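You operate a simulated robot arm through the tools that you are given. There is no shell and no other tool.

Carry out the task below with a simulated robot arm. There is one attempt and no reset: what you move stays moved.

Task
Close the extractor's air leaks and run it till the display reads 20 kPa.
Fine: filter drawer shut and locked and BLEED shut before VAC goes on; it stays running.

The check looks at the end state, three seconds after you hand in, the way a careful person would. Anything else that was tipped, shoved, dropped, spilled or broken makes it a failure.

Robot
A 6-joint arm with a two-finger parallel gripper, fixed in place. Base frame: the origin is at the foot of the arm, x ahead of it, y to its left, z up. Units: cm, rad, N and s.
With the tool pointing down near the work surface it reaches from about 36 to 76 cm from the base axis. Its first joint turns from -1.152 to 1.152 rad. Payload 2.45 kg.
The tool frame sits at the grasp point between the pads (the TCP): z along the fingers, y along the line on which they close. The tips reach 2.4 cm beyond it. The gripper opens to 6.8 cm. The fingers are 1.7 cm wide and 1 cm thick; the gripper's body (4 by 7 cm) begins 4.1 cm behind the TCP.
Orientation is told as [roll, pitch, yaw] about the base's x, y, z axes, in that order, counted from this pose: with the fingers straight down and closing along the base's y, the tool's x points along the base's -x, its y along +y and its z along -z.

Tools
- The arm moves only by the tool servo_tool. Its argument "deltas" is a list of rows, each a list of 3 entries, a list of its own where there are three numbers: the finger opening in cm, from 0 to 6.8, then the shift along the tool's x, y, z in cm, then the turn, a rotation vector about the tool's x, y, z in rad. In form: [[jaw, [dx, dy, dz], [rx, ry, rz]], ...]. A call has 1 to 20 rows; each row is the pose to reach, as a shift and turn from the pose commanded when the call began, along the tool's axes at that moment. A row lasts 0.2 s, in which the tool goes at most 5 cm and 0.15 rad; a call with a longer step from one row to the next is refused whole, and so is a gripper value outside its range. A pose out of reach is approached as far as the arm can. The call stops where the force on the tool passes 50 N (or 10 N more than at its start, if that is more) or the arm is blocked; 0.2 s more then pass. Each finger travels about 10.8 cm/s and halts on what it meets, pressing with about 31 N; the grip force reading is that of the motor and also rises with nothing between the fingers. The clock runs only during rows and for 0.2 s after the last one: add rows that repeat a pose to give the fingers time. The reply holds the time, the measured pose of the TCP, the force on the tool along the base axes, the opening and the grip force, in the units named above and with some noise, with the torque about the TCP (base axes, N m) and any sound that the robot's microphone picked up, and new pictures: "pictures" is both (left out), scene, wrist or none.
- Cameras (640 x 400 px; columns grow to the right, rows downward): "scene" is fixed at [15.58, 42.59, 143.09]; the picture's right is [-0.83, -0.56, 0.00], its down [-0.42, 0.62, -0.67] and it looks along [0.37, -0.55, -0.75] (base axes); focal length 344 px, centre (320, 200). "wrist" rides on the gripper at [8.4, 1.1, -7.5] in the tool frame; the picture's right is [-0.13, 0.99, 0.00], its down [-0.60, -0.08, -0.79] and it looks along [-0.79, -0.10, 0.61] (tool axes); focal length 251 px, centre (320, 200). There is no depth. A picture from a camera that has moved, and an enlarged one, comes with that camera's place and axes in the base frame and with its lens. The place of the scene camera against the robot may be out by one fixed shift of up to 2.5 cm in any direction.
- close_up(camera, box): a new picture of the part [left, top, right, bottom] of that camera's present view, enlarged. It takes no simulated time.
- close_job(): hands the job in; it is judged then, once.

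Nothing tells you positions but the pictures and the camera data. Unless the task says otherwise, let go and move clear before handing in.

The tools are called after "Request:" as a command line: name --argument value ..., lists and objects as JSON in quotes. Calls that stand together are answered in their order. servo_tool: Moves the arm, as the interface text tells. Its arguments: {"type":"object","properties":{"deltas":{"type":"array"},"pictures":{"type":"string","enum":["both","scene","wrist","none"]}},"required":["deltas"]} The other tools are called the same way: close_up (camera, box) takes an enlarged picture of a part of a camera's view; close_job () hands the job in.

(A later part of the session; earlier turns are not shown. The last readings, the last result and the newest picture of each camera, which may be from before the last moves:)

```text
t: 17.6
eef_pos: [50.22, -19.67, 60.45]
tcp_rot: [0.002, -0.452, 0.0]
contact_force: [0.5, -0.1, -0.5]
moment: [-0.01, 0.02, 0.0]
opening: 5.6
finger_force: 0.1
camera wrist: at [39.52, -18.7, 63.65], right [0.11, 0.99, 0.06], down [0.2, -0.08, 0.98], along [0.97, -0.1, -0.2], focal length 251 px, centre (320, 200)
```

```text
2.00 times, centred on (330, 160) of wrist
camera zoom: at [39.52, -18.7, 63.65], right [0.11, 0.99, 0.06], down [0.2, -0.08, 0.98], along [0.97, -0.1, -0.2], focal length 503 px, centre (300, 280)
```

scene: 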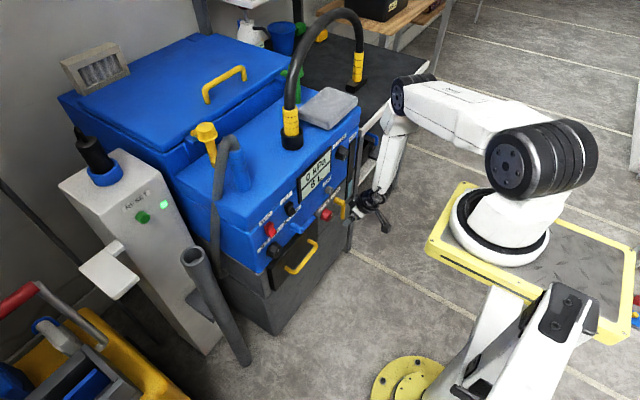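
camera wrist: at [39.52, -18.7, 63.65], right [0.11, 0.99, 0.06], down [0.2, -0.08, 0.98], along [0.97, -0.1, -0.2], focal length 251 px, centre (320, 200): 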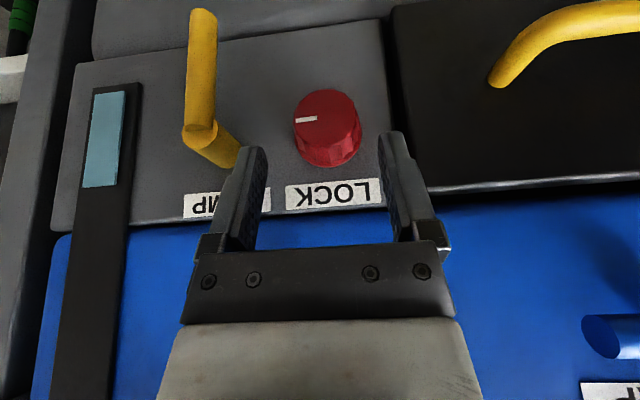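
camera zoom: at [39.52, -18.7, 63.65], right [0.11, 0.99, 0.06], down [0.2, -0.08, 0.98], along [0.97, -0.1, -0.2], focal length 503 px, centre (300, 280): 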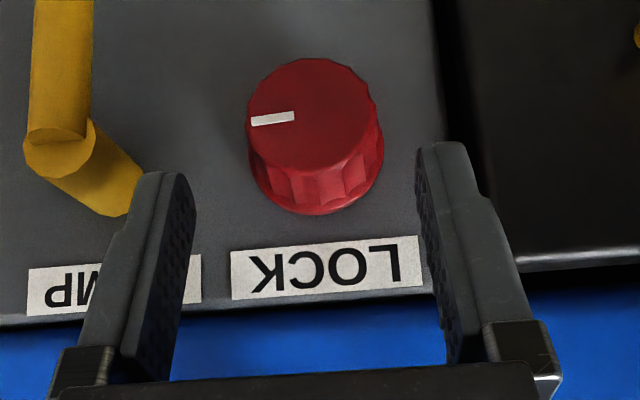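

That landed exactly where commanded, so this region is reachable. The knob axis refines to (52.9, -19.5, 55.9), so I'll slide the fingers down either side of it.

Request:
servo_tool --deltas '[[5.6, [-0.1, 0.17, 1.3], [0, -0.02, 0]], [5.6, [-0.25, 0.17, 2.6], [0, -0.04, 0]], [5.6, [-0.35, 0.17, 3.9], [0, -0.06, 0]], [5.6, [-0.47, 0.17, 5.17], [0, -0.07, 0]], [5.6, [-0.47, 0.17, 5.17], [0, -0.07, 0]]]' --pictures "wrist"

Request:
close_up --camera "wrist" --box '[180, 60, 480, 260]'

```text
t: 18.8
eef_pos: [52.87, -19.47, 55.89]
tcp_rot: [-0.001, -0.524, 0.001]
contact_force: [0.2, -0.7, 1.1]
moment: [0.0, 0.04, 0.02]
opening: 5.6
finger_force: 0.1
camera wrist: at [42.0, -18.49, 58.31], right [0.11, 0.99, 0.06], down [0.13, -0.08, 0.99], along [0.99, -0.1, -0.13], focal length 251 px, centre (320, 200)
```

wrist: 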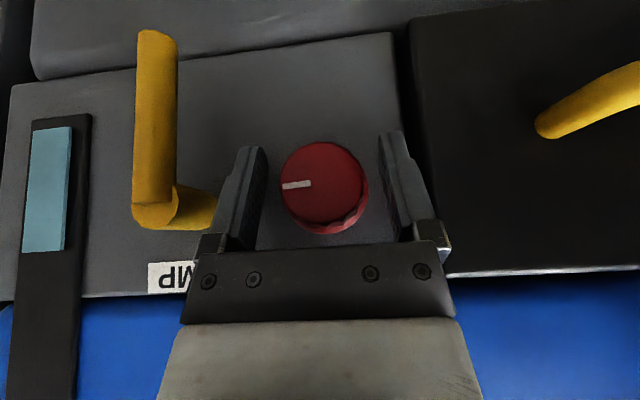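

```text
2.00 times, centred on (330, 160) of wrist
camera zoom: at [42.0, -18.49, 58.31], right [0.11, 0.99, 0.06], down [0.13, -0.08, 0.99], along [0.99, -0.1, -0.13], focal length 503 px, centre (300, 280)
```

zoom: 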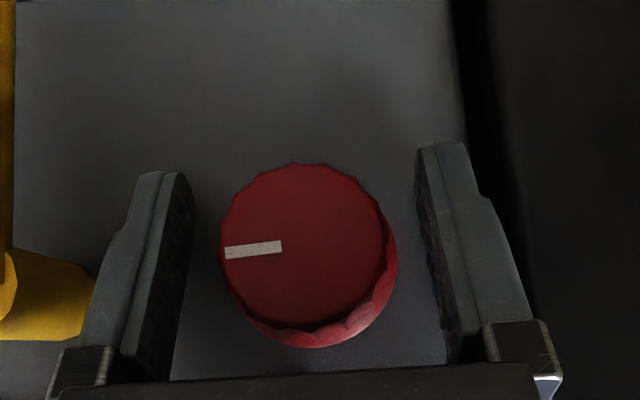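

The knob sits centred between the fingers. I'll close on it.

Request:
servo_tool --deltas '[[2.5, [0, 0, 0], [0, 0, 0]], [2.5, [0, 0, 0], [0, 0, 0]], [2.5, [0, 0, 0], [0, 0, 0]]]' --pictures "wrist"

Request:
close_up --camera "wrist" --box '[180, 60, 480, 260]'

```text
t: 19.6
eef_pos: [52.87, -19.43, 55.87]
tcp_rot: [-0.001, -0.523, 0.002]
contact_force: [4.0, 8.8, -2.9]
moment: [-0.01, -0.08, -0.25]
opening: 3.95
finger_force: 45.3
camera wrist: at [42.0, -18.45, 58.31], right [0.11, 0.99, 0.06], down [0.13, -0.08, 0.99], along [0.99, -0.1, -0.13], focal length 251 px, centre (320, 200)
```

wrist: 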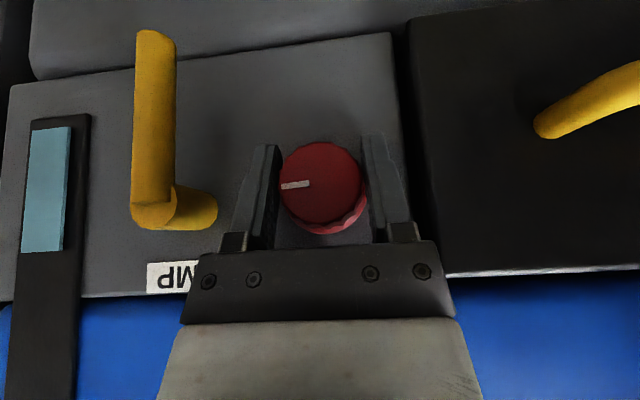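

```text
2.00 times, centred on (330, 160) of wrist
camera zoom: at [42.0, -18.45, 58.31], right [0.11, 0.99, 0.06], down [0.13, -0.08, 0.99], along [0.99, -0.1, -0.13], focal length 503 px, centre (300, 280)
```

zoom: 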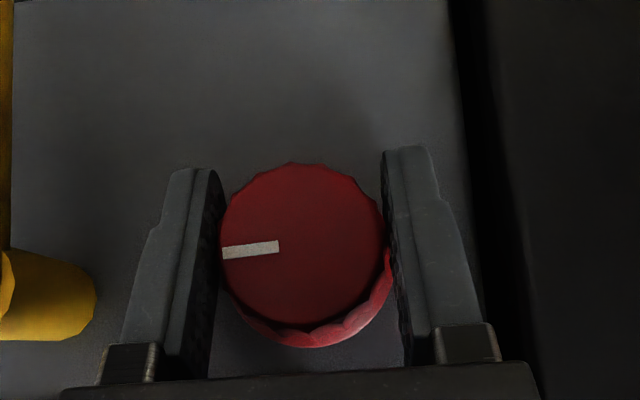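

I have the knob at 3.95 cm. I'll try a small clockwise turn, a rotation about base +x, and check whether the knob follows.

Request:
servo_tool --deltas '[[2.5, [0, 0, 0], [-0.087, 0, 0.05]], [2.5, [0, 0, 0], [-0.173, 0, 0.1]], [2.5, [0, 0, 0], [-0.26, 0, 0.15]], [2.5, [0, 0, 0], [-0.26, 0, 0.15]]]' --pictures "wrist"

Request:
close_up --camera "wrist" --box '[180, 60, 480, 260]'

```text
t: 20.6
eef_pos: [52.86, -19.49, 55.98]
tcp_rot: [0.343, -0.497, -0.165]
contact_force: [3.5, 16.3, -3.6]
moment: [-1.13, 0.23, 0.22]
opening: 3.85
finger_force: 45.0
camera wrist: at [41.96, -19.19, 58.54], right [0.11, 0.93, 0.35], down [0.13, -0.37, 0.92], along [0.99, -0.05, -0.16], focal length 251 px, centre (320, 200)
```

wrist: 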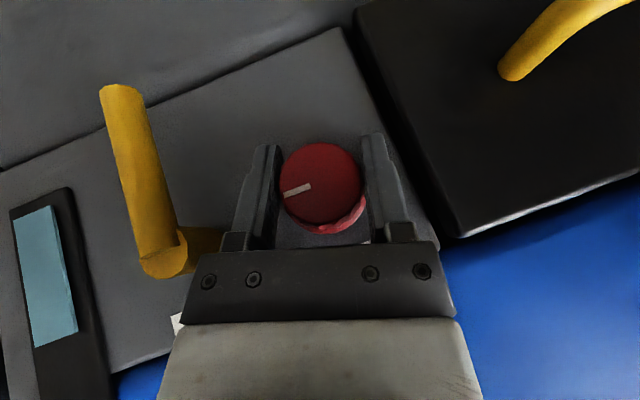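

```text
2.00 times, centred on (330, 160) of wrist
camera zoom: at [41.96, -19.19, 58.54], right [0.11, 0.93, 0.35], down [0.13, -0.37, 0.92], along [0.99, -0.05, -0.16], focal length 503 px, centre (300, 280)
```

zoom: 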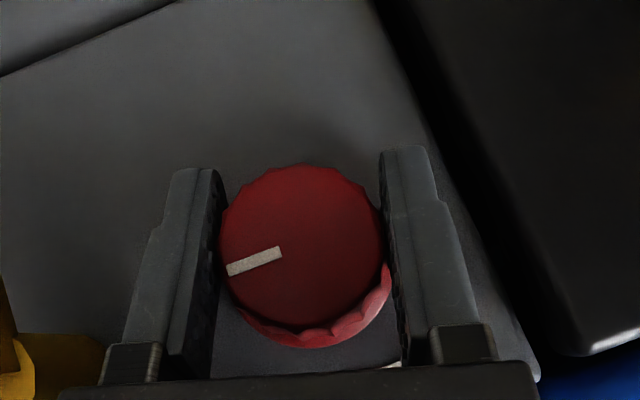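

The knob barely moved while the reaction torque rose to about 1.1 N·m, so the clockwise direction is blocked. I'll let go, rotate the open gripper a bit further clockwise as a wind-up, regrip, and turn counter-clockwise.

Request:
servo_tool --deltas '[[5.2, [0, 0, 0], [0, 0, 0]], [5.2, [0, 0, 0], [0, 0, 0]], [5.2, [0, 0, 0], [-0.087, 0, 0.05]], [5.2, [0, 0, 0], [-0.173, 0, 0.1]], [5.2, [0, 0, 0], [-0.173, 0, 0.1]]]' --pictures "wrist"

Request:
close_up --camera "wrist" --box '[130, 60, 480, 290]'

```text
t: 21.8
eef_pos: [52.94, -19.59, 56.04]
tcp_rot: [0.563, -0.454, -0.268]
contact_force: [0.0, 0.2, -0.4]
moment: [-0.01, 0.0, 0.01]
opening: 5.21
finger_force: 0.0
camera wrist: at [42.0, -19.74, 58.6], right [0.11, 0.84, 0.53], down [0.13, -0.54, 0.83], along [0.99, -0.02, -0.17], focal length 251 px, centre (320, 200)
```

wrist: 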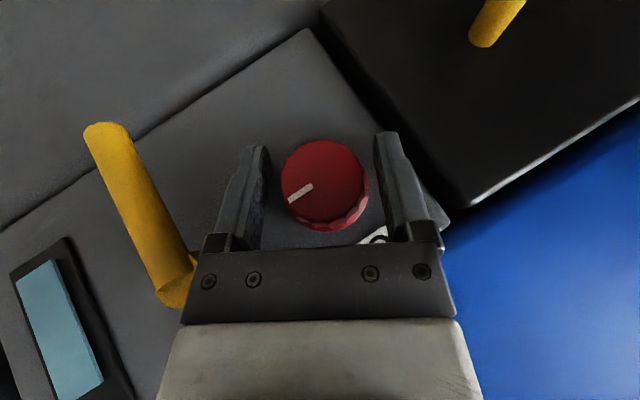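

```text
1.74 times, centred on (305, 175) of wrist
camera zoom: at [42.0, -19.74, 58.6], right [0.11, 0.84, 0.53], down [0.13, -0.54, 0.83], along [0.99, -0.02, -0.17], focal length 437 px, centre (346, 244)
```

zoom: 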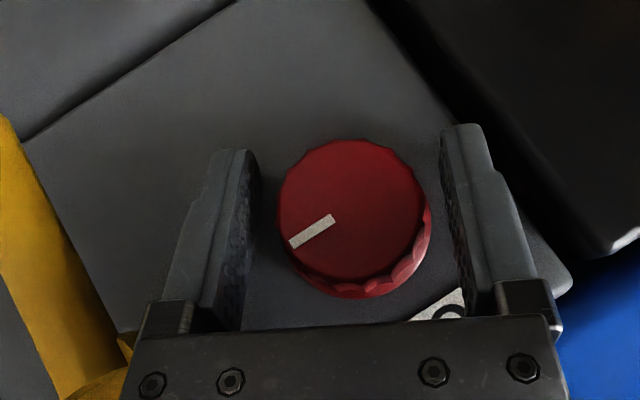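

Request:
servo_tool --deltas '[[2.5, [0, 0, 0], [0, 0, 0]], [2.5, [0, 0, 0], [0, 0, 0]], [2.5, [0, 0, 0], [0, 0, 0]], [2.5, [0, 0, 0], [0.087, 0, -0.05]], [2.5, [0, 0, 0], [0.173, 0, -0.1]], [2.5, [0, 0, 0], [0.26, 0, -0.15]], [2.5, [0, 0, 0], [0.26, 0, -0.15]]]' --pictures "wrist"

Request:
close_up --camera "wrist" --box '[130, 60, 480, 290]'

```text
t: 23.4
eef_pos: [52.92, -19.55, 55.88]
tcp_rot: [0.23, -0.511, -0.114]
contact_force: [-12.4, 11.4, 21.8]
moment: [0.0, -0.91, -0.3]
opening: 3.96
finger_force: 44.4
camera wrist: at [41.98, -18.91, 58.54], right [0.11, 0.96, 0.26], down [0.13, -0.27, 0.95], along [0.99, -0.07, -0.15], focal length 251 px, centre (320, 200)
```

wrist: 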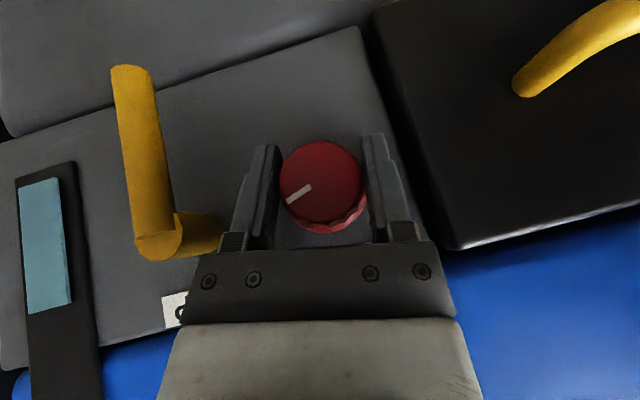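

```text
1.74 times, centred on (305, 175) of wrist
camera zoom: at [41.98, -18.91, 58.54], right [0.11, 0.96, 0.26], down [0.13, -0.27, 0.95], along [0.99, -0.07, -0.15], focal length 437 px, centre (346, 244)
```

zoom: 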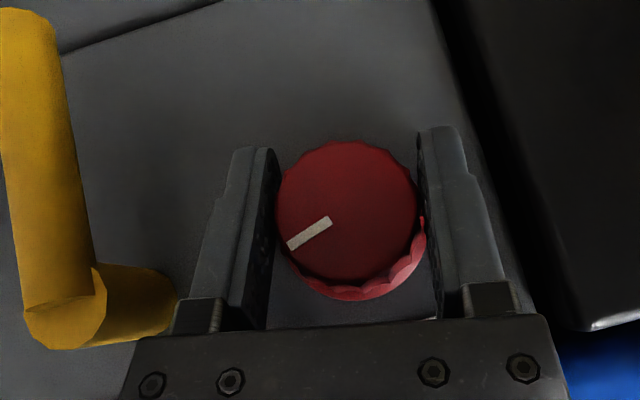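

The knob follows freely counter-clockwise with almost no torque, so that is the locking direction. I'll continue counter-clockwise with a slight back-off to ease the side load.

Request:
servo_tool --deltas '[[2.5, [0, 0, -0.1], [0.087, 0, -0.05]], [2.5, [0, 0, -0.15], [0.173, 0, -0.1]], [2.5, [0, 0, -0.15], [0.26, 0, -0.15]], [2.5, [0, 0, -0.15], [0.32, 0, -0.185]], [2.5, [0, 0, -0.15], [0.32, 0, -0.185]]]' --pictures "wrist"

Request:
close_up --camera "wrist" --box '[130, 60, 480, 290]'

```text
t: 24.6
eef_pos: [52.83, -19.47, 55.68]
tcp_rot: [-0.046, -0.513, 0.03]
contact_force: [-11.5, 35.8, 11.9]
moment: [-0.09, 0.64, 0.27]
opening: 3.96
finger_force: 45.5
out of reach, approached as far as the arm can: row 3, 4, 5
camera wrist: at [42.03, -18.43, 58.19], right [0.1, 0.99, 0.02], down [0.14, -0.04, 0.99], along [0.98, -0.1, -0.14], focal length 251 px, centre (320, 200)
```

wrist: 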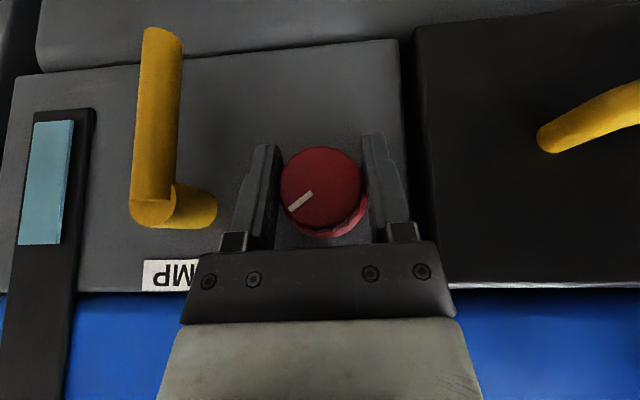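

```text
1.74 times, centred on (305, 175) of wrist
camera zoom: at [42.03, -18.43, 58.19], right [0.1, 0.99, 0.02], down [0.14, -0.04, 0.99], along [0.98, -0.1, -0.14], focal length 437 px, centre (346, 244)
```

zoom: 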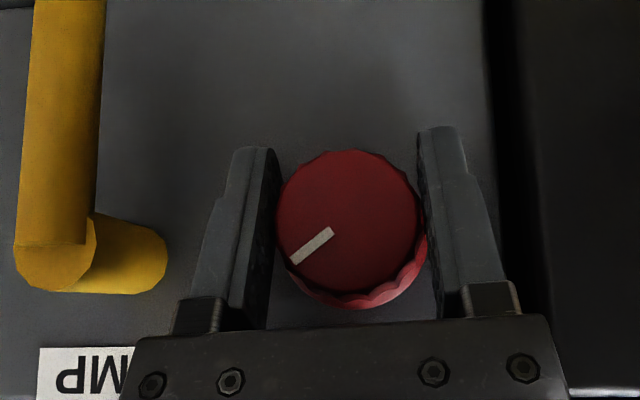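

The pointer has turned about 30° counter-clockwise so far. I'll ratchet: let go, wind back to the start angle, regrip at the refined axis (y -19.5, z 56.05) and turn again.

Request:
servo_tool --deltas '[[5.2, [0, 0, 0], [0, 0, 0]], [5.2, [-0.18, -0.03, -0.32], [0, 0, 0]], [5.2, [-0.18, -0.03, -0.32], [-0.122, 0, 0.069]], [5.2, [-0.18, -0.03, -0.32], [-0.244, 0, 0.138]], [5.2, [-0.18, -0.03, -0.32], [-0.366, 0, 0.207]], [5.2, [-0.18, -0.03, -0.32], [-0.488, 0, 0.276]], [5.2, [-0.18, -0.03, -0.32], [-0.52, 0, 0.295]], [5.2, [-0.18, -0.03, -0.32], [-0.52, 0, 0.295]]]' --pictures "wrist"

```text
t: 25.8
eef_pos: [53.14, -20.1, 56.39]
tcp_rot: [0.318, -0.498, -0.155]
contact_force: [-5.1, -3.5, 3.4]
moment: [0.02, -0.01, 0.04]
opening: 5.06
finger_force: 0.0
stopped in row 5: the force on the tool passed its limit at 69 N (the readings are from after the stop); the commanded pose is now the measured one
camera wrist: at [42.18, -19.74, 58.9], right [0.11, 0.94, 0.33], down [0.13, -0.35, 0.93], along [0.98, -0.06, -0.16], focal length 251 px, centre (320, 200)
```

wrist: 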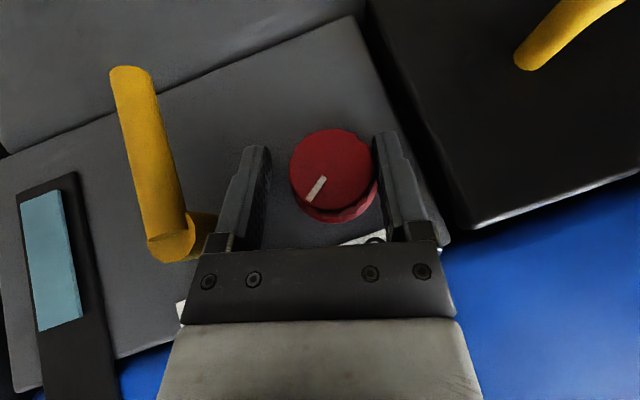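

The compliance unwound into a small -y offset and a finger pressed against the knob. I'll recentre on the axis, then finish the wind-up.

Request:
servo_tool --deltas '[[5.6, [0.3, 0.3, 0], [0, 0, 0]], [5.6, [0.55, 0.46, 0.2], [0, 0, 0]], [5.6, [0.55, 0.46, 0.2], [-0.087, 0, 0.05]], [5.6, [0.55, 0.46, 0.2], [-0.174, 0, 0.099]], [5.6, [0.55, 0.46, 0.2], [-0.174, 0, 0.099]]]' --pictures "wrist"

Request:
close_up --camera "wrist" --box '[130, 60, 480, 290]'

```text
t: 26.9
eef_pos: [52.75, -19.61, 55.97]
tcp_rot: [0.54, -0.456, -0.257]
contact_force: [-0.6, 0.8, -0.4]
moment: [0.0, 0.0, -0.01]
opening: 5.6
finger_force: 0.0
camera wrist: at [41.84, -19.66, 58.7], right [0.11, 0.85, 0.51], down [0.13, -0.53, 0.84], along [0.99, -0.02, -0.17], focal length 251 px, centre (320, 200)
```

wrist: 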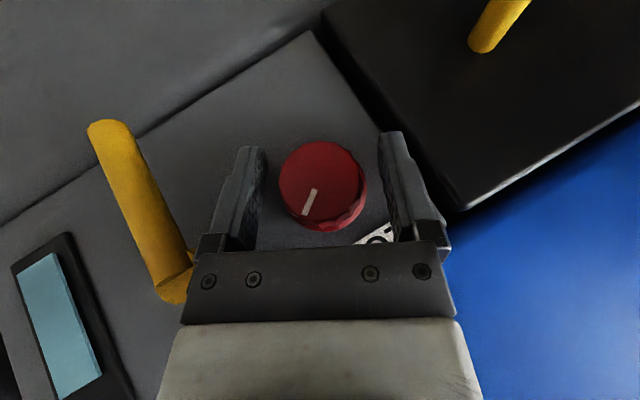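

```text
1.74 times, centred on (305, 175) of wrist
camera zoom: at [41.84, -19.66, 58.7], right [0.11, 0.85, 0.51], down [0.13, -0.53, 0.84], along [0.99, -0.02, -0.17], focal length 437 px, centre (346, 244)
```

zoom: 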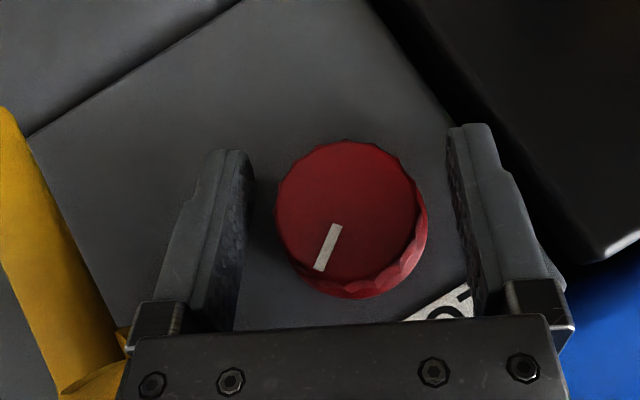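

Request:
servo_tool --deltas '[[2.5, [0, 0.05, 0], [0, 0, 0]], [2.5, [0, 0.05, 0], [0, 0, 0]], [2.5, [0, 0.05, 0], [0, 0, 0]], [2.5, [0, 0.05, 0], [0.104, 0, -0.06]], [2.5, [0, 0.05, 0], [0.208, 0, -0.12]], [2.5, [0, 0.05, 0], [0.312, 0, -0.18]], [2.5, [0, 0.05, 0], [0.416, 0, -0.24]], [2.5, [0, 0.05, 0], [0.47, 0, -0.271]], [2.5, [0, 0.05, 0], [0.47, 0, -0.271]]]' --pictures "wrist"

Request:
close_up --camera "wrist" --box '[130, 60, 480, 290]'

```text
t: 28.9
eef_pos: [53.13, -19.51, 55.24]
tcp_rot: [-0.054, -0.504, 0.037]
contact_force: [-7.8, 6.3, 12.9]
moment: [-0.05, -0.18, -0.58]
opening: 3.9
finger_force: 45.4
out of reach, approached as far as the arm can: row 8, 9
stopped in row 9: the force on the tool passed its limit at 55 N (the readings are from after the stop); the commanded pose is now the measured one
camera wrist: at [42.2, -18.47, 57.74], right [0.1, 0.99, 0.02], down [0.15, -0.03, 0.99], along [0.98, -0.1, -0.15], focal length 251 px, centre (320, 200)
```

wrist: 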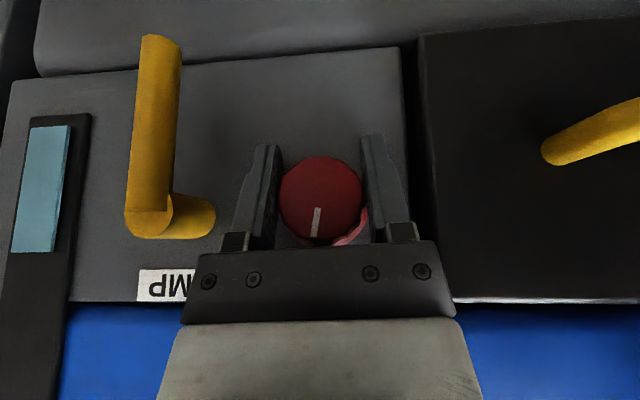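

```text
1.74 times, centred on (305, 175) of wrist
camera zoom: at [42.2, -18.47, 57.74], right [0.1, 0.99, 0.02], down [0.15, -0.03, 0.99], along [0.98, -0.1, -0.15], focal length 437 px, centre (346, 244)
```

zoom: 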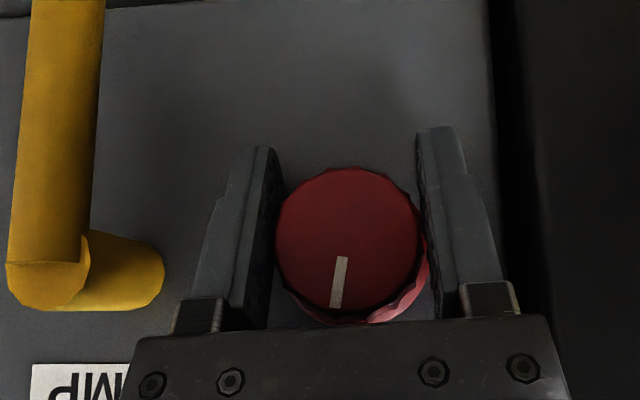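

The pointer is now about 80° round, almost straight up. One more short stroke should bring it to the end: let go, recentre, wind back, regrip and finish.

Request:
servo_tool --deltas '[[5.4, [0, 0, 0], [0, 0, 0]], [5.4, [0, 0, -0.2], [0, 0, 0]], [5.4, [-0.1, -0.04, -0.86], [0, 0, 0]], [5.4, [-0.1, -0.04, -0.86], [-0.12, 0, 0.066]], [5.4, [-0.1, -0.04, -0.86], [-0.24, 0, 0.132]], [5.4, [-0.1, -0.04, -0.86], [-0.36, 0, 0.198]], [5.4, [-0.1, -0.04, -0.86], [-0.42, 0, 0.231]], [5.4, [-0.1, -0.04, -0.86], [-0.42, 0, 0.231]]]' --pictures "wrist"

Request:
close_up --camera "wrist" --box '[130, 60, 480, 290]'

```text
t: 30.7
eef_pos: [52.9, -19.53, 55.95]
tcp_rot: [0.484, -0.455, -0.214]
contact_force: [-0.1, 0.4, 0.6]
moment: [-0.03, 0.03, -0.02]
opening: 5.4
finger_force: 0.0
camera wrist: at [41.95, -19.85, 58.81], right [0.1, 0.88, 0.47], down [0.15, -0.48, 0.86], along [0.98, -0.02, -0.18], focal length 251 px, centre (320, 200)
```

wrist: 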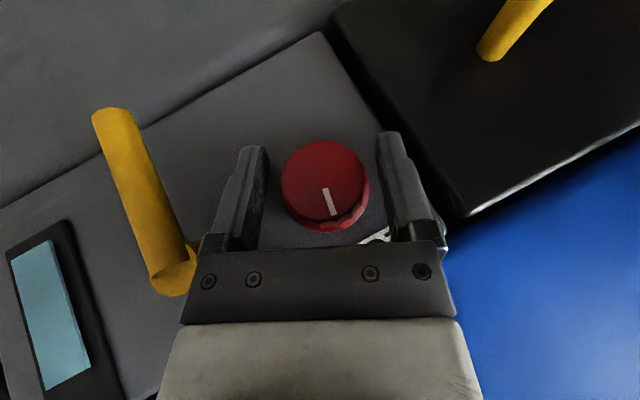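

```text
1.74 times, centred on (305, 175) of wrist
camera zoom: at [41.95, -19.85, 58.81], right [0.1, 0.88, 0.47], down [0.15, -0.48, 0.86], along [0.98, -0.02, -0.18], focal length 437 px, centre (346, 244)
```

zoom: 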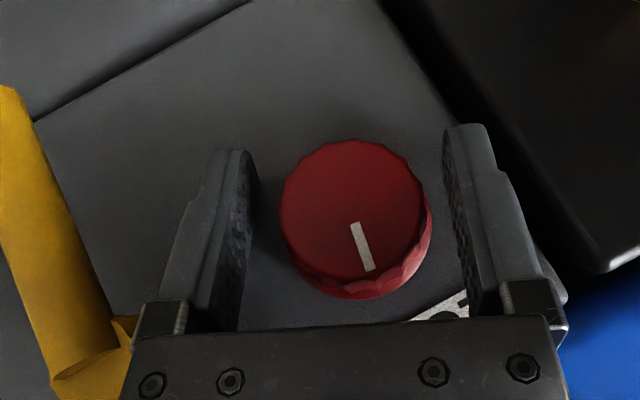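

Request:
servo_tool --deltas '[[2.5, [0, 0, 0], [0, 0, 0]], [2.5, [0, 0, 0], [0, 0, 0]], [2.5, [0, 0, 0], [0, 0, 0]], [2.5, [0, 0, 0], [0.087, 0, -0.05]], [2.5, [0, 0, 0], [0.174, 0, -0.1]], [2.5, [0, 0, 0], [0.26, 0, -0.15]], [2.5, [0, 0, 0], [0.33, 0, -0.19]], [2.5, [0, 0, 0], [0.33, 0, -0.19]]]' --pictures "wrist"

Request:
close_up --camera "wrist" --box '[130, 60, 480, 290]'

```text
t: 32.5
eef_pos: [52.8, -19.56, 55.95]
tcp_rot: [0.058, -0.504, -0.007]
contact_force: [3.6, 19.1, 7.1]
moment: [0.81, 0.47, -0.71]
opening: 3.96
finger_force: 44.7
camera wrist: at [41.91, -18.79, 58.63], right [0.09, 0.99, 0.11], down [0.15, -0.13, 0.98], along [0.98, -0.07, -0.16], focal length 251 px, centre (320, 200)
```

wrist: 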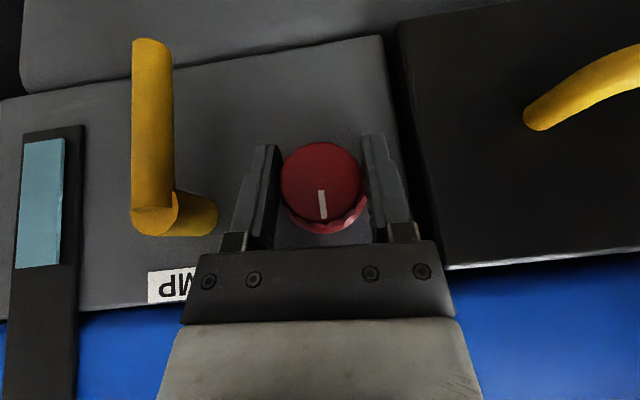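

```text
1.74 times, centred on (305, 175) of wrist
camera zoom: at [41.91, -18.79, 58.63], right [0.09, 0.99, 0.11], down [0.15, -0.13, 0.98], along [0.98, -0.07, -0.16], focal length 437 px, centre (346, 244)
```

zoom: 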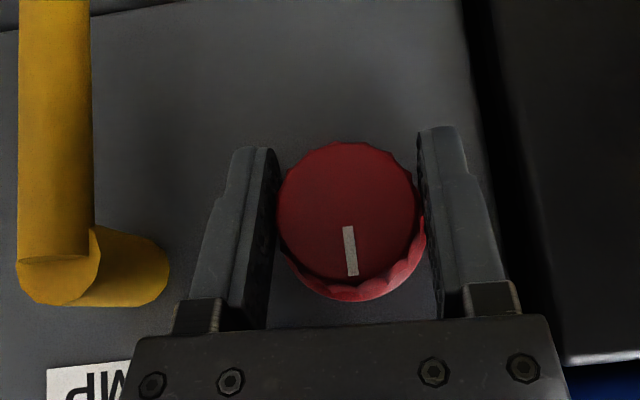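

The pointer is now at 12 o'clock and the torque rose to 0.8 N·m at the end stop, so LOCK is through its quarter turn. I'll let go, retreat, and move up in front of BLEED.

Request:
servo_tool --deltas '[[5.6, [0, 0, 0], [0, 0, 0]], [5.6, [0, 0, 0], [0, 0, 0]], [5.6, [-0.01, 0.13, -2.5], [0, 0, 0]], [5.6, [-0.02, 0.26, -5.0], [0, 0.03, 0]], [5.6, [0.29, -0.55, -8.78], [0.03, 0.1, -0.015]], [5.6, [0.82, -1.87, -12.6], [0.052, 0.17, -0.03]], [5.6, [-0.1, -3.13, -16.7], [0.052, 0.2, -0.03]], [5.6, [-2.08, -4.39, -20.3], [0.052, 0.2, -0.03]], [5.6, [-4.48, -5.15, -23.6], [0.052, 0.15, -0.03]], [5.6, [-6.87, -5.91, -26.9], [0.052, 0.1, -0.03]], [5.6, [-8.0, -5.79, -28.6], [0.052, 0.06, -0.03]], [5.6, [-8.0, -5.79, -28.6], [0.052, 0.06, -0.03]]]' --pictures "both"

Request:
close_up --camera "wrist" --box '[180, 0, 480, 200]'

Request:
close_up --camera "scene" --box '[230, 140, 390, 310]'

```text
t: 35.1
eef_pos: [46.36, -26.94, 84.49]
tcp_rot: [-0.009, -0.447, 0.029]
contact_force: [0.3, -0.4, 0.0]
moment: [-0.01, -0.01, -0.04]
opening: 5.61
finger_force: 0.1
camera wrist: at [35.64, -26.14, 87.75], right [0.09, 0.99, 0.05], down [0.2, -0.07, 0.98], along [0.97, -0.08, -0.21], focal length 251 px, centre (320, 200)
```

scene: 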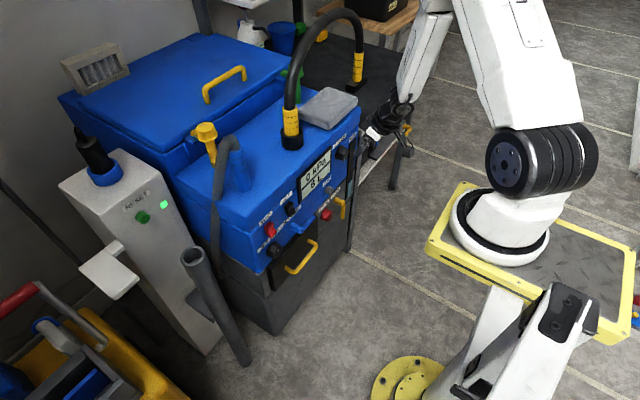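
wrist: 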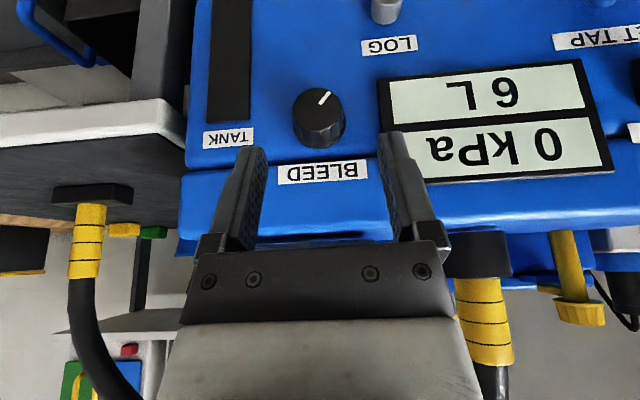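

```text
2.00 times, centred on (330, 100) of wrist
camera zoom: at [35.64, -26.14, 87.75], right [0.09, 0.99, 0.05], down [0.2, -0.07, 0.98], along [0.97, -0.08, -0.21], focal length 503 px, centre (300, 400)
```

zoom: 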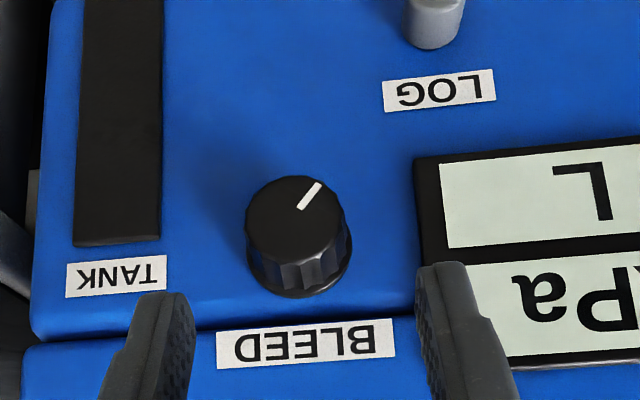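

```text
2.35 times, centred on (310, 225) of scene
camera zoom: at [15.58, 42.59, 143.09], right [-0.83, -0.56, 0.0], down [-0.42, 0.62, -0.67], along [0.37, -0.55, -0.75], focal length 810 px, centre (344, 141)
```

zoom: 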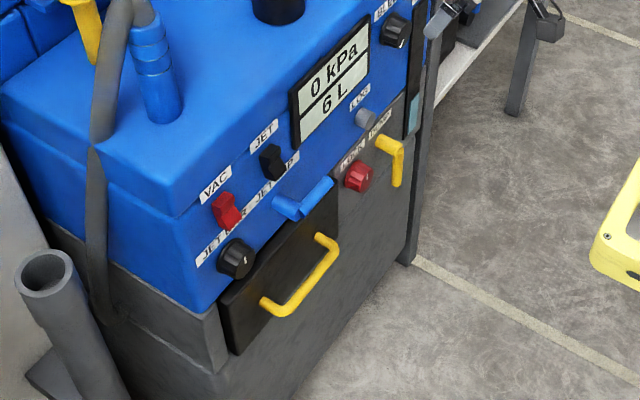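

The drawer is flush and shut. The BLEED pointer sits at about 7 o'clock. Before choosing a direction I want a closer look at JET BAR's pointer and the VAC rocker, so I'll swing over for a view.

Request:
servo_tool --deltas '[[5.6, [1.5, 3.75, -0.58], [0, 0.09, -0.01]], [4, [3, 7.5, -1.16], [0, 0.18, -0.02]], [2, [4.5, 11.25, -1.74], [0, 0.27, -0.03]], [0, [5.99, 15, -2.31], [0, 0.35, -0.03]], [0, [5.99, 15, -2.31], [0, 0.35, -0.03]]]' --pictures "wrist"

Request:
close_up --camera "wrist" --box '[360, 60, 540, 200]'

Request:
close_up --camera "wrist" --box '[140, 20, 320, 160]'

```text
t: 36.3
eef_pos: [39.46, -12.07, 83.99]
tcp_rot: [-0.014, -0.093, 0.053]
contact_force: [-0.3, 0.2, -0.9]
moment: [-0.03, -0.05, -0.01]
opening: 0.0
finger_force: 23.4
camera wrist: at [30.46, -11.41, 90.72], right [0.08, 1.0, 0.0], down [0.53, -0.04, 0.85], along [0.84, -0.07, -0.53], focal length 251 px, centre (320, 200)
```

wrist: 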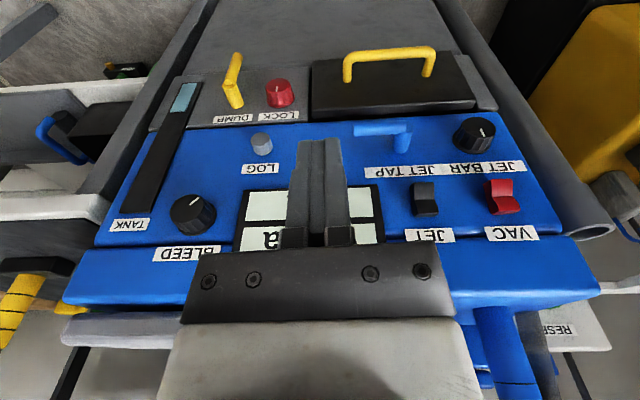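

```text
2.86 times, centred on (450, 130) of wrist
camera zoom: at [30.46, -11.41, 90.72], right [0.08, 1.0, 0.0], down [0.53, -0.04, 0.85], along [0.84, -0.07, -0.53], focal length 718 px, centre (-51, 400)
```

zoom: 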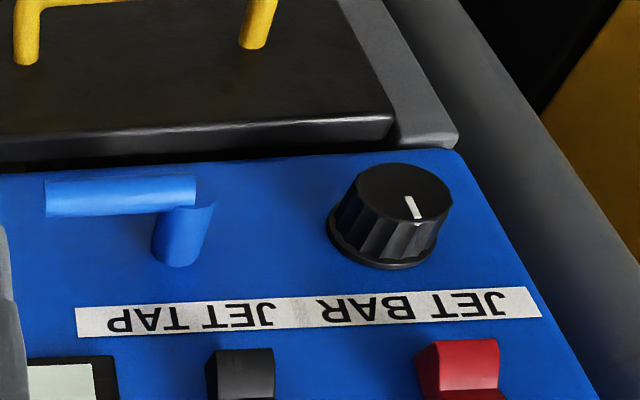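

```text
2.86 times, centred on (230, 90) of wrist
camera zoom: at [30.46, -11.41, 90.72], right [0.08, 1.0, 0.0], down [0.53, -0.04, 0.85], along [0.84, -0.07, -0.53], focal length 718 px, centre (577, 514)
```

zoom: 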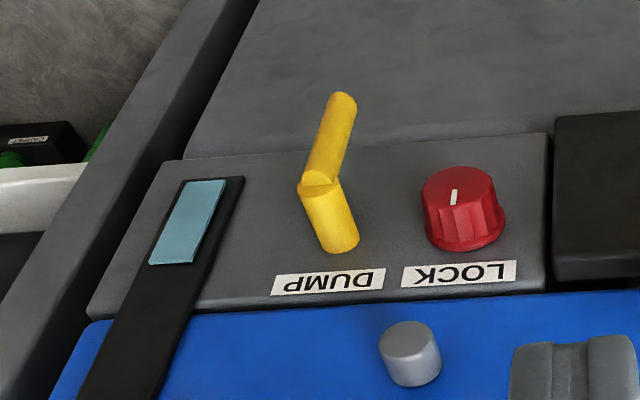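

JET BAR and LOCK both read straight up in their rest or closed state, while BLEED points about 135° counter-clockwise of straight up. So shutting it should mean turning clockwise back to 12 o'clock, as on an ordinary valve. I'll go to a pre-grasp in front of BLEED at (52.5, -27.4, 77).

Request:
servo_tool --deltas '[[1.5, [-1.5, -3.5, 0.5], [0, -0.1, 0.01]], [3, [-3, -7, 1], [0, -0.2, 0.02]], [4.5, [-5, -10.5, 1.8], [-0.005, -0.3, 0.03]], [5.4, [-7, -13.5, 2.6], [-0.009, -0.4, 0.045]], [5.4, [-9.2, -15.8, 3.37], [-0.009, -0.457, 0.053]], [5.4, [-9.2, -15.8, 3.37], [-0.009, -0.457, 0.053]]]' --pictures "wrist"

Request:
close_up --camera "wrist" --box '[180, 0, 480, 200]'

```text
t: 37.7
eef_pos: [49.7, -27.53, 81.63]
tcp_rot: [0.009, -0.553, 0.001]
contact_force: [0.3, -0.1, -0.6]
moment: [-0.02, 0.03, 0.01]
opening: 5.4
finger_force: 0.0
camera wrist: at [38.68, -26.47, 83.65], right [0.11, 0.99, 0.08], down [0.1, -0.09, 0.99], along [0.99, -0.1, -0.11], focal length 251 px, centre (320, 200)
```

wrist: 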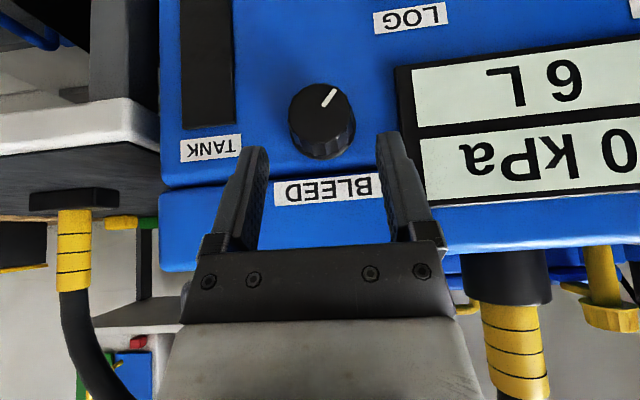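

```text
2.00 times, centred on (330, 100) of wrist
camera zoom: at [38.68, -26.47, 83.65], right [0.11, 0.99, 0.08], down [0.1, -0.09, 0.99], along [0.99, -0.1, -0.11], focal length 503 px, centre (300, 400)
```

zoom: 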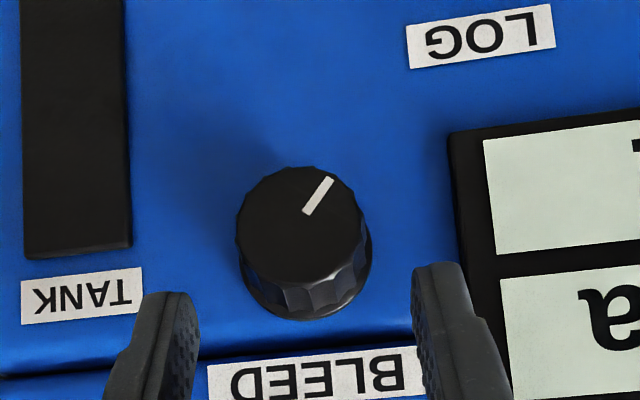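

Request:
servo_tool --deltas '[[5.4, [0.03, 0.08, 1.4], [0, 0, 0]], [5.4, [0.06, 0.08, 2.8], [0, 0, 0]], [5.4, [0.09, 0.08, 4.2], [0, 0, 0]], [5.4, [0.11, 0.08, 5.2], [0, 0, 0]], [5.4, [0.11, 0.08, 5.2], [0.096, 0, -0.059]], [5.4, [0.11, 0.08, 5.2], [0.192, 0, -0.118]], [5.4, [0.11, 0.08, 5.2], [0.288, 0, -0.177]], [5.4, [0.11, 0.08, 5.2], [0.383, 0, -0.236]], [5.4, [0.11, 0.08, 5.2], [0.383, 0, -0.236]]]' --pictures "both"

Request:
close_up --camera "wrist" --box '[130, 60, 480, 290]'

```text
t: 39.7
eef_pos: [52.3, -27.34, 77.12]
tcp_rot: [-0.117, -0.548, 0.068]
contact_force: [-0.7, 0.7, 0.3]
moment: [-0.03, -0.02, -0.02]
opening: 5.41
finger_force: 0.0
out of reach, approached as far as the arm can: row 6, 7, 8, 9
camera wrist: at [41.3, -26.19, 79.19], right [0.1, 0.99, -0.03], down [0.1, 0.02, 0.99], along [0.99, -0.11, -0.1], focal length 251 px, centre (320, 200)
```

scene: 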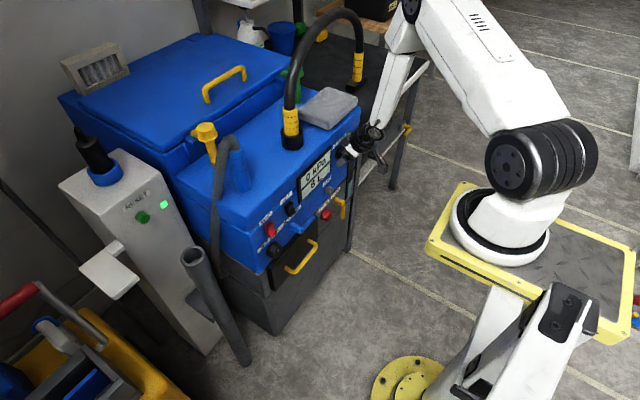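
wrist: 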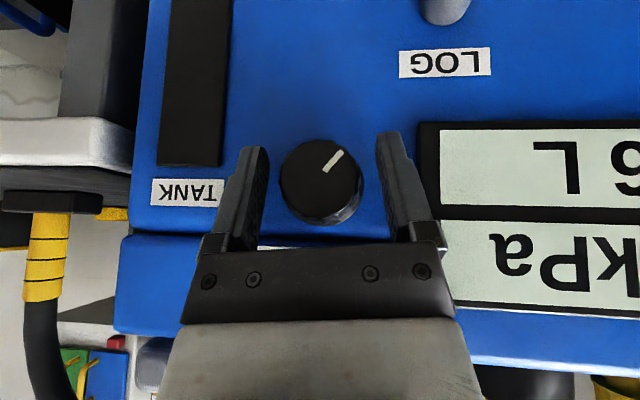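

```text
1.74 times, centred on (305, 175) of wrist
camera zoom: at [41.3, -26.19, 79.19], right [0.1, 0.99, -0.03], down [0.1, 0.02, 0.99], along [0.99, -0.11, -0.1], focal length 437 px, centre (346, 244)
```

zoom: 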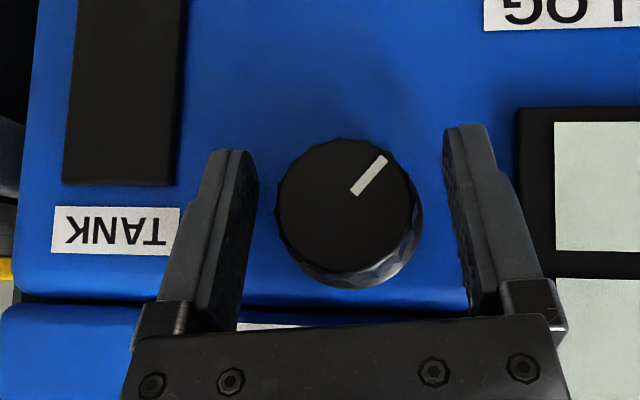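

The gripper is centred on BLEED with φ at -0.12, which is as far as reach allows. I'll grip and turn clockwise about 26° first to check that the knob follows.

Request:
servo_tool --deltas '[[2, [0, -0.1, 0], [0, 0, 0]], [2, [0, -0.1, 0], [0, 0, 0]], [2, [0, -0.1, 0], [0, 0, 0]], [2, [0, -0.1, 0], [-0.096, 0, 0.0586]], [2, [0, -0.1, 0], [-0.192, 0, 0.117]], [2, [0, -0.1, 0], [-0.288, 0, 0.176]], [2, [0, -0.1, 0], [-0.384, 0, 0.234]], [2, [0, -0.1, 0], [-0.384, 0, 0.234]]]' --pictures "wrist"

Request:
close_up --camera "wrist" --box '[130, 60, 480, 290]'

```text
t: 41.5
eef_pos: [52.21, -27.55, 77.18]
tcp_rot: [0.403, -0.515, -0.198]
contact_force: [-0.6, -15.6, 1.5]
moment: [-1.2, 0.53, -0.01]
opening: 3.93
finger_force: 44.7
camera wrist: at [41.29, -27.34, 79.58], right [0.1, 0.91, 0.4], down [0.1, -0.41, 0.91], along [0.99, -0.05, -0.13], focal length 251 px, centre (320, 200)
```

wrist: 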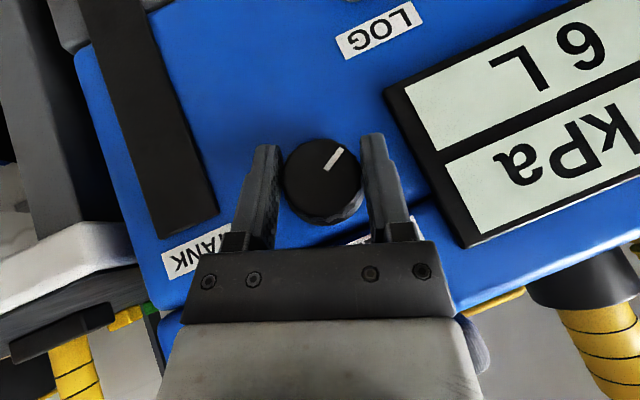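

```text
1.74 times, centred on (305, 175) of wrist
camera zoom: at [41.29, -27.34, 79.58], right [0.1, 0.91, 0.4], down [0.1, -0.41, 0.91], along [0.99, -0.05, -0.13], focal length 437 px, centre (346, 244)
```

zoom: 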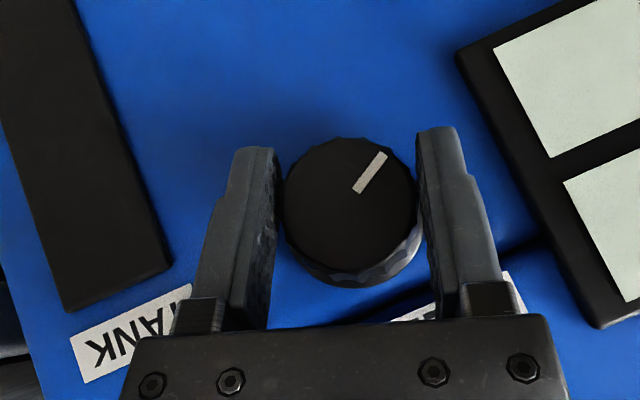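

BLEED followed the clockwise turn by about 25°, stiffly at around 1.2 N·m. I'll carry on clockwise in the same grip.

Request:
servo_tool --deltas '[[2, [0, 0, 0], [-0.087, 0, 0.05]], [2, [0, 0, 0], [-0.174, 0, 0.1]], [2, [0, 0, 0], [-0.261, 0, 0.15]], [2, [0, 0, 0], [-0.348, 0, 0.2]], [2, [0, 0, 0], [-0.348, 0, 0.2]]]' --pictures "wrist"

Request:
close_up --camera "wrist" --box '[130, 60, 480, 290]'

```text
t: 42.7
eef_pos: [52.09, -27.49, 76.94]
tcp_rot: [0.828, -0.397, -0.382]
contact_force: [2.1, -23.3, -14.9]
moment: [-0.17, 0.14, -0.39]
opening: 3.88
finger_force: 45.2
camera wrist: at [41.22, -28.29, 79.33], right [0.1, 0.68, 0.72], down [0.11, -0.73, 0.67], along [0.99, 0.01, -0.15], focal length 251 px, centre (320, 200)
```

wrist: 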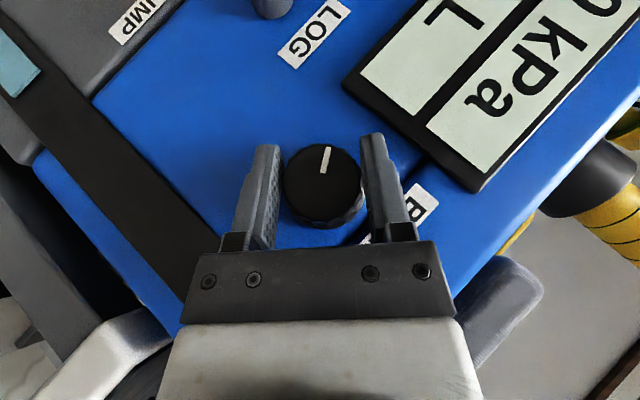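

```text
1.74 times, centred on (305, 175) of wrist
camera zoom: at [41.22, -28.29, 79.33], right [0.1, 0.68, 0.72], down [0.11, -0.73, 0.67], along [0.99, 0.01, -0.15], focal length 437 px, centre (346, 244)
```

zoom: 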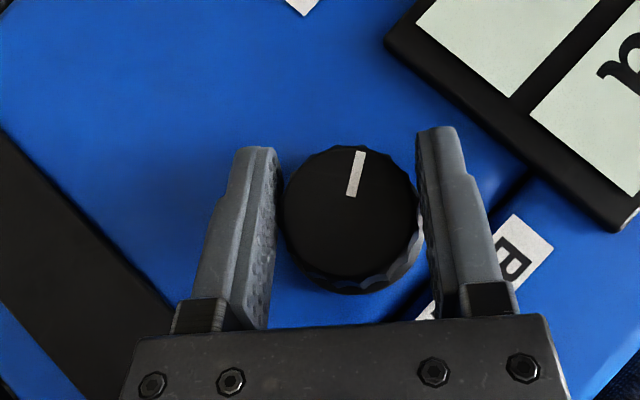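

In the second half the marker stayed put while the gripper slipped, so BLEED came up against something at about 60° left of straight down. I'll let go, wind back, regrip and try clockwise once more to see whether this is a real end stop.

Request:
servo_tool --deltas '[[5.6, [0, 0, 0], [0, 0, 0]], [5.6, [0, 0, 0], [0, 0, 0]], [5.6, [0, 0, 0], [0.12, 0, -0.073]], [5.6, [0, 0, 0], [0.24, 0, -0.146]], [5.6, [0, 0, 0], [0.36, 0, -0.22]], [5.6, [0, 0, 0], [0.48, 0, -0.293]], [5.6, [0, 0, 0], [0.6, 0, -0.366]], [5.6, [0, 0, 0], [0.7, 0, -0.427]], [5.6, [0, 0, 0], [0.7, 0, -0.427]]]' --pictures "wrist"

Request:
close_up --camera "wrist" --box '[130, 60, 480, 290]'

```text
t: 44.7
eef_pos: [52.15, -27.44, 77.24]
tcp_rot: [-0.082, -0.555, 0.058]
contact_force: [-0.5, 0.5, 0.6]
moment: [0.0, 0.01, -0.01]
opening: 5.6
finger_force: 0.1
camera wrist: at [41.23, -26.34, 79.12], right [0.1, 1.0, 0.0], down [0.09, -0.01, 1.0], along [0.99, -0.09, -0.1], focal length 251 px, centre (320, 200)
```

wrist: 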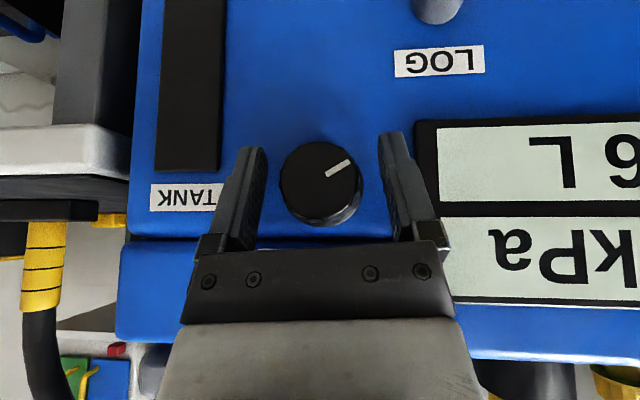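

```text
1.74 times, centred on (305, 175) of wrist
camera zoom: at [41.23, -26.34, 79.12], right [0.1, 1.0, 0.0], down [0.09, -0.01, 1.0], along [0.99, -0.09, -0.1], focal length 437 px, centre (346, 244)
```

zoom: 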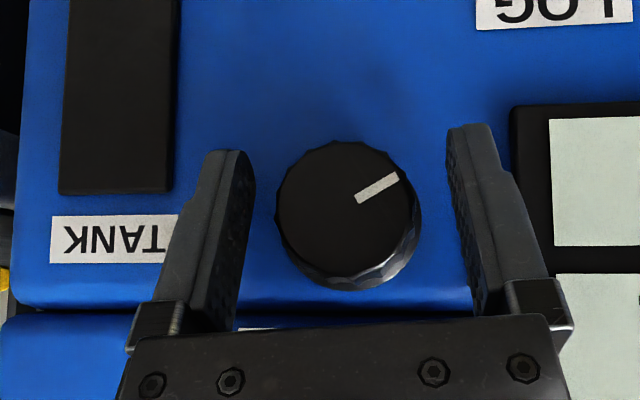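

Request:
servo_tool --deltas '[[5.6, [-0.15, 0, 0.23], [0, 0, 0]], [2, [-0.15, 0, 0.23], [0, 0, 0]], [2, [-0.15, 0, 0.23], [0, 0, 0]], [2, [-0.15, 0, 0.23], [0, 0, 0]], [2, [-0.15, 0, 0.23], [-0.043, 0, 0.026]], [2, [-0.15, 0, 0.23], [-0.085, 0, 0.052]], [2, [-0.15, 0, 0.23], [-0.128, 0, 0.079]]]' --pictures "wrist"

Request:
close_up --camera "wrist" --box '[130, 60, 480, 290]'

```text
t: 46.3
eef_pos: [52.47, -27.51, 77.07]
tcp_rot: [0.095, -0.556, -0.037]
contact_force: [-3.9, -13.8, 3.7]
moment: [-0.4, -0.1, -0.27]
opening: 3.97
finger_force: 44.7
camera wrist: at [41.52, -26.75, 79.25], right [0.1, 0.98, 0.15], down [0.1, -0.16, 0.98], along [0.99, -0.08, -0.11], focal length 251 px, centre (320, 200)
```

wrist: 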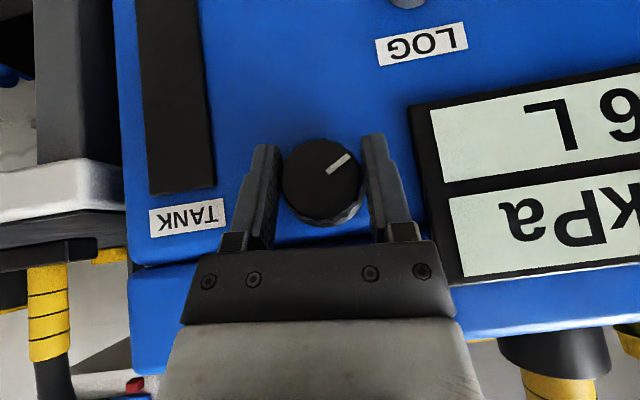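

```text
1.74 times, centred on (305, 175) of wrist
camera zoom: at [41.52, -26.75, 79.25], right [0.1, 0.98, 0.15], down [0.1, -0.16, 0.98], along [0.99, -0.08, -0.11], focal length 437 px, centre (346, 244)
```

zoom: 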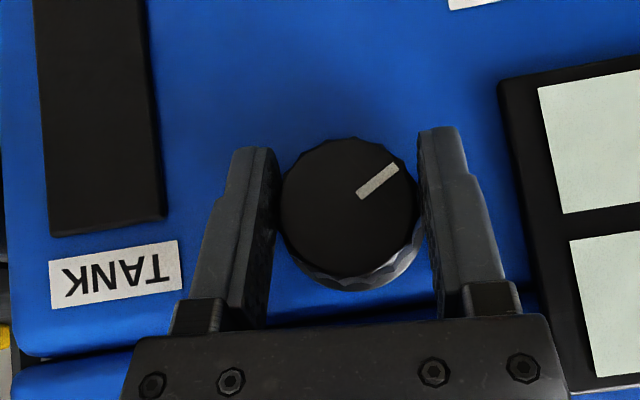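

Request:
servo_tool --deltas '[[2, [0, 0, 0], [-0.085, 0, 0.052]], [2, [0, 0, 0], [-0.17, 0, 0.104]], [2, [0, 0, 0], [-0.255, 0, 0.157]], [2, [0, 0, 0], [-0.34, 0, 0.208]]]' --pictures "wrist"

Request:
close_up --camera "wrist" --box '[130, 60, 480, 290]'

```text
t: 47.3
eef_pos: [52.59, -27.61, 77.15]
tcp_rot: [0.548, -0.488, -0.264]
contact_force: [2.7, -15.0, 2.6]
moment: [-0.89, 0.07, -0.36]
opening: 3.99
finger_force: 45.5
camera wrist: at [41.54, -27.69, 79.42], right [0.1, 0.85, 0.52], down [0.1, -0.53, 0.84], along [0.99, -0.03, -0.14], focal length 251 px, centre (320, 200)
```

wrist: 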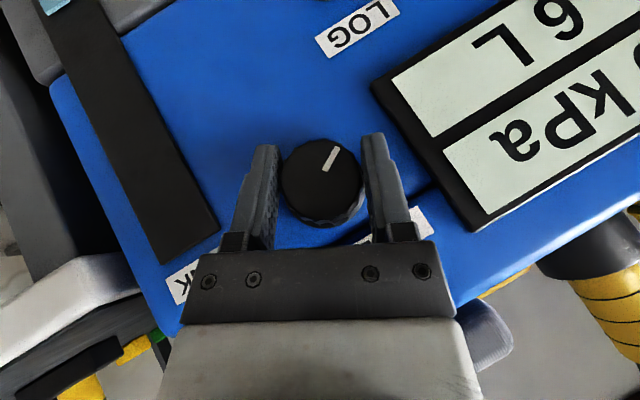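

```text
1.74 times, centred on (305, 175) of wrist
camera zoom: at [41.54, -27.69, 79.42], right [0.1, 0.85, 0.52], down [0.1, -0.53, 0.84], along [0.99, -0.03, -0.14], focal length 437 px, centre (346, 244)
```

zoom: 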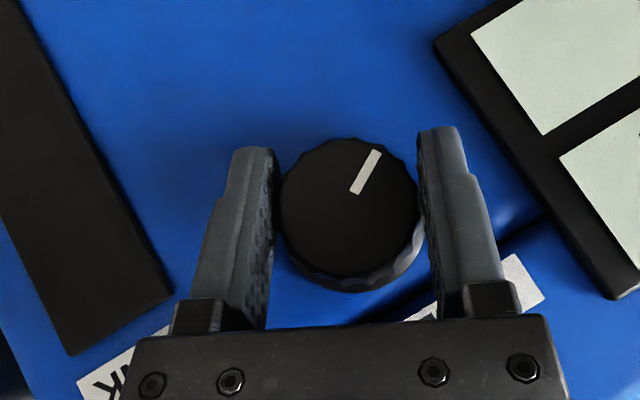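

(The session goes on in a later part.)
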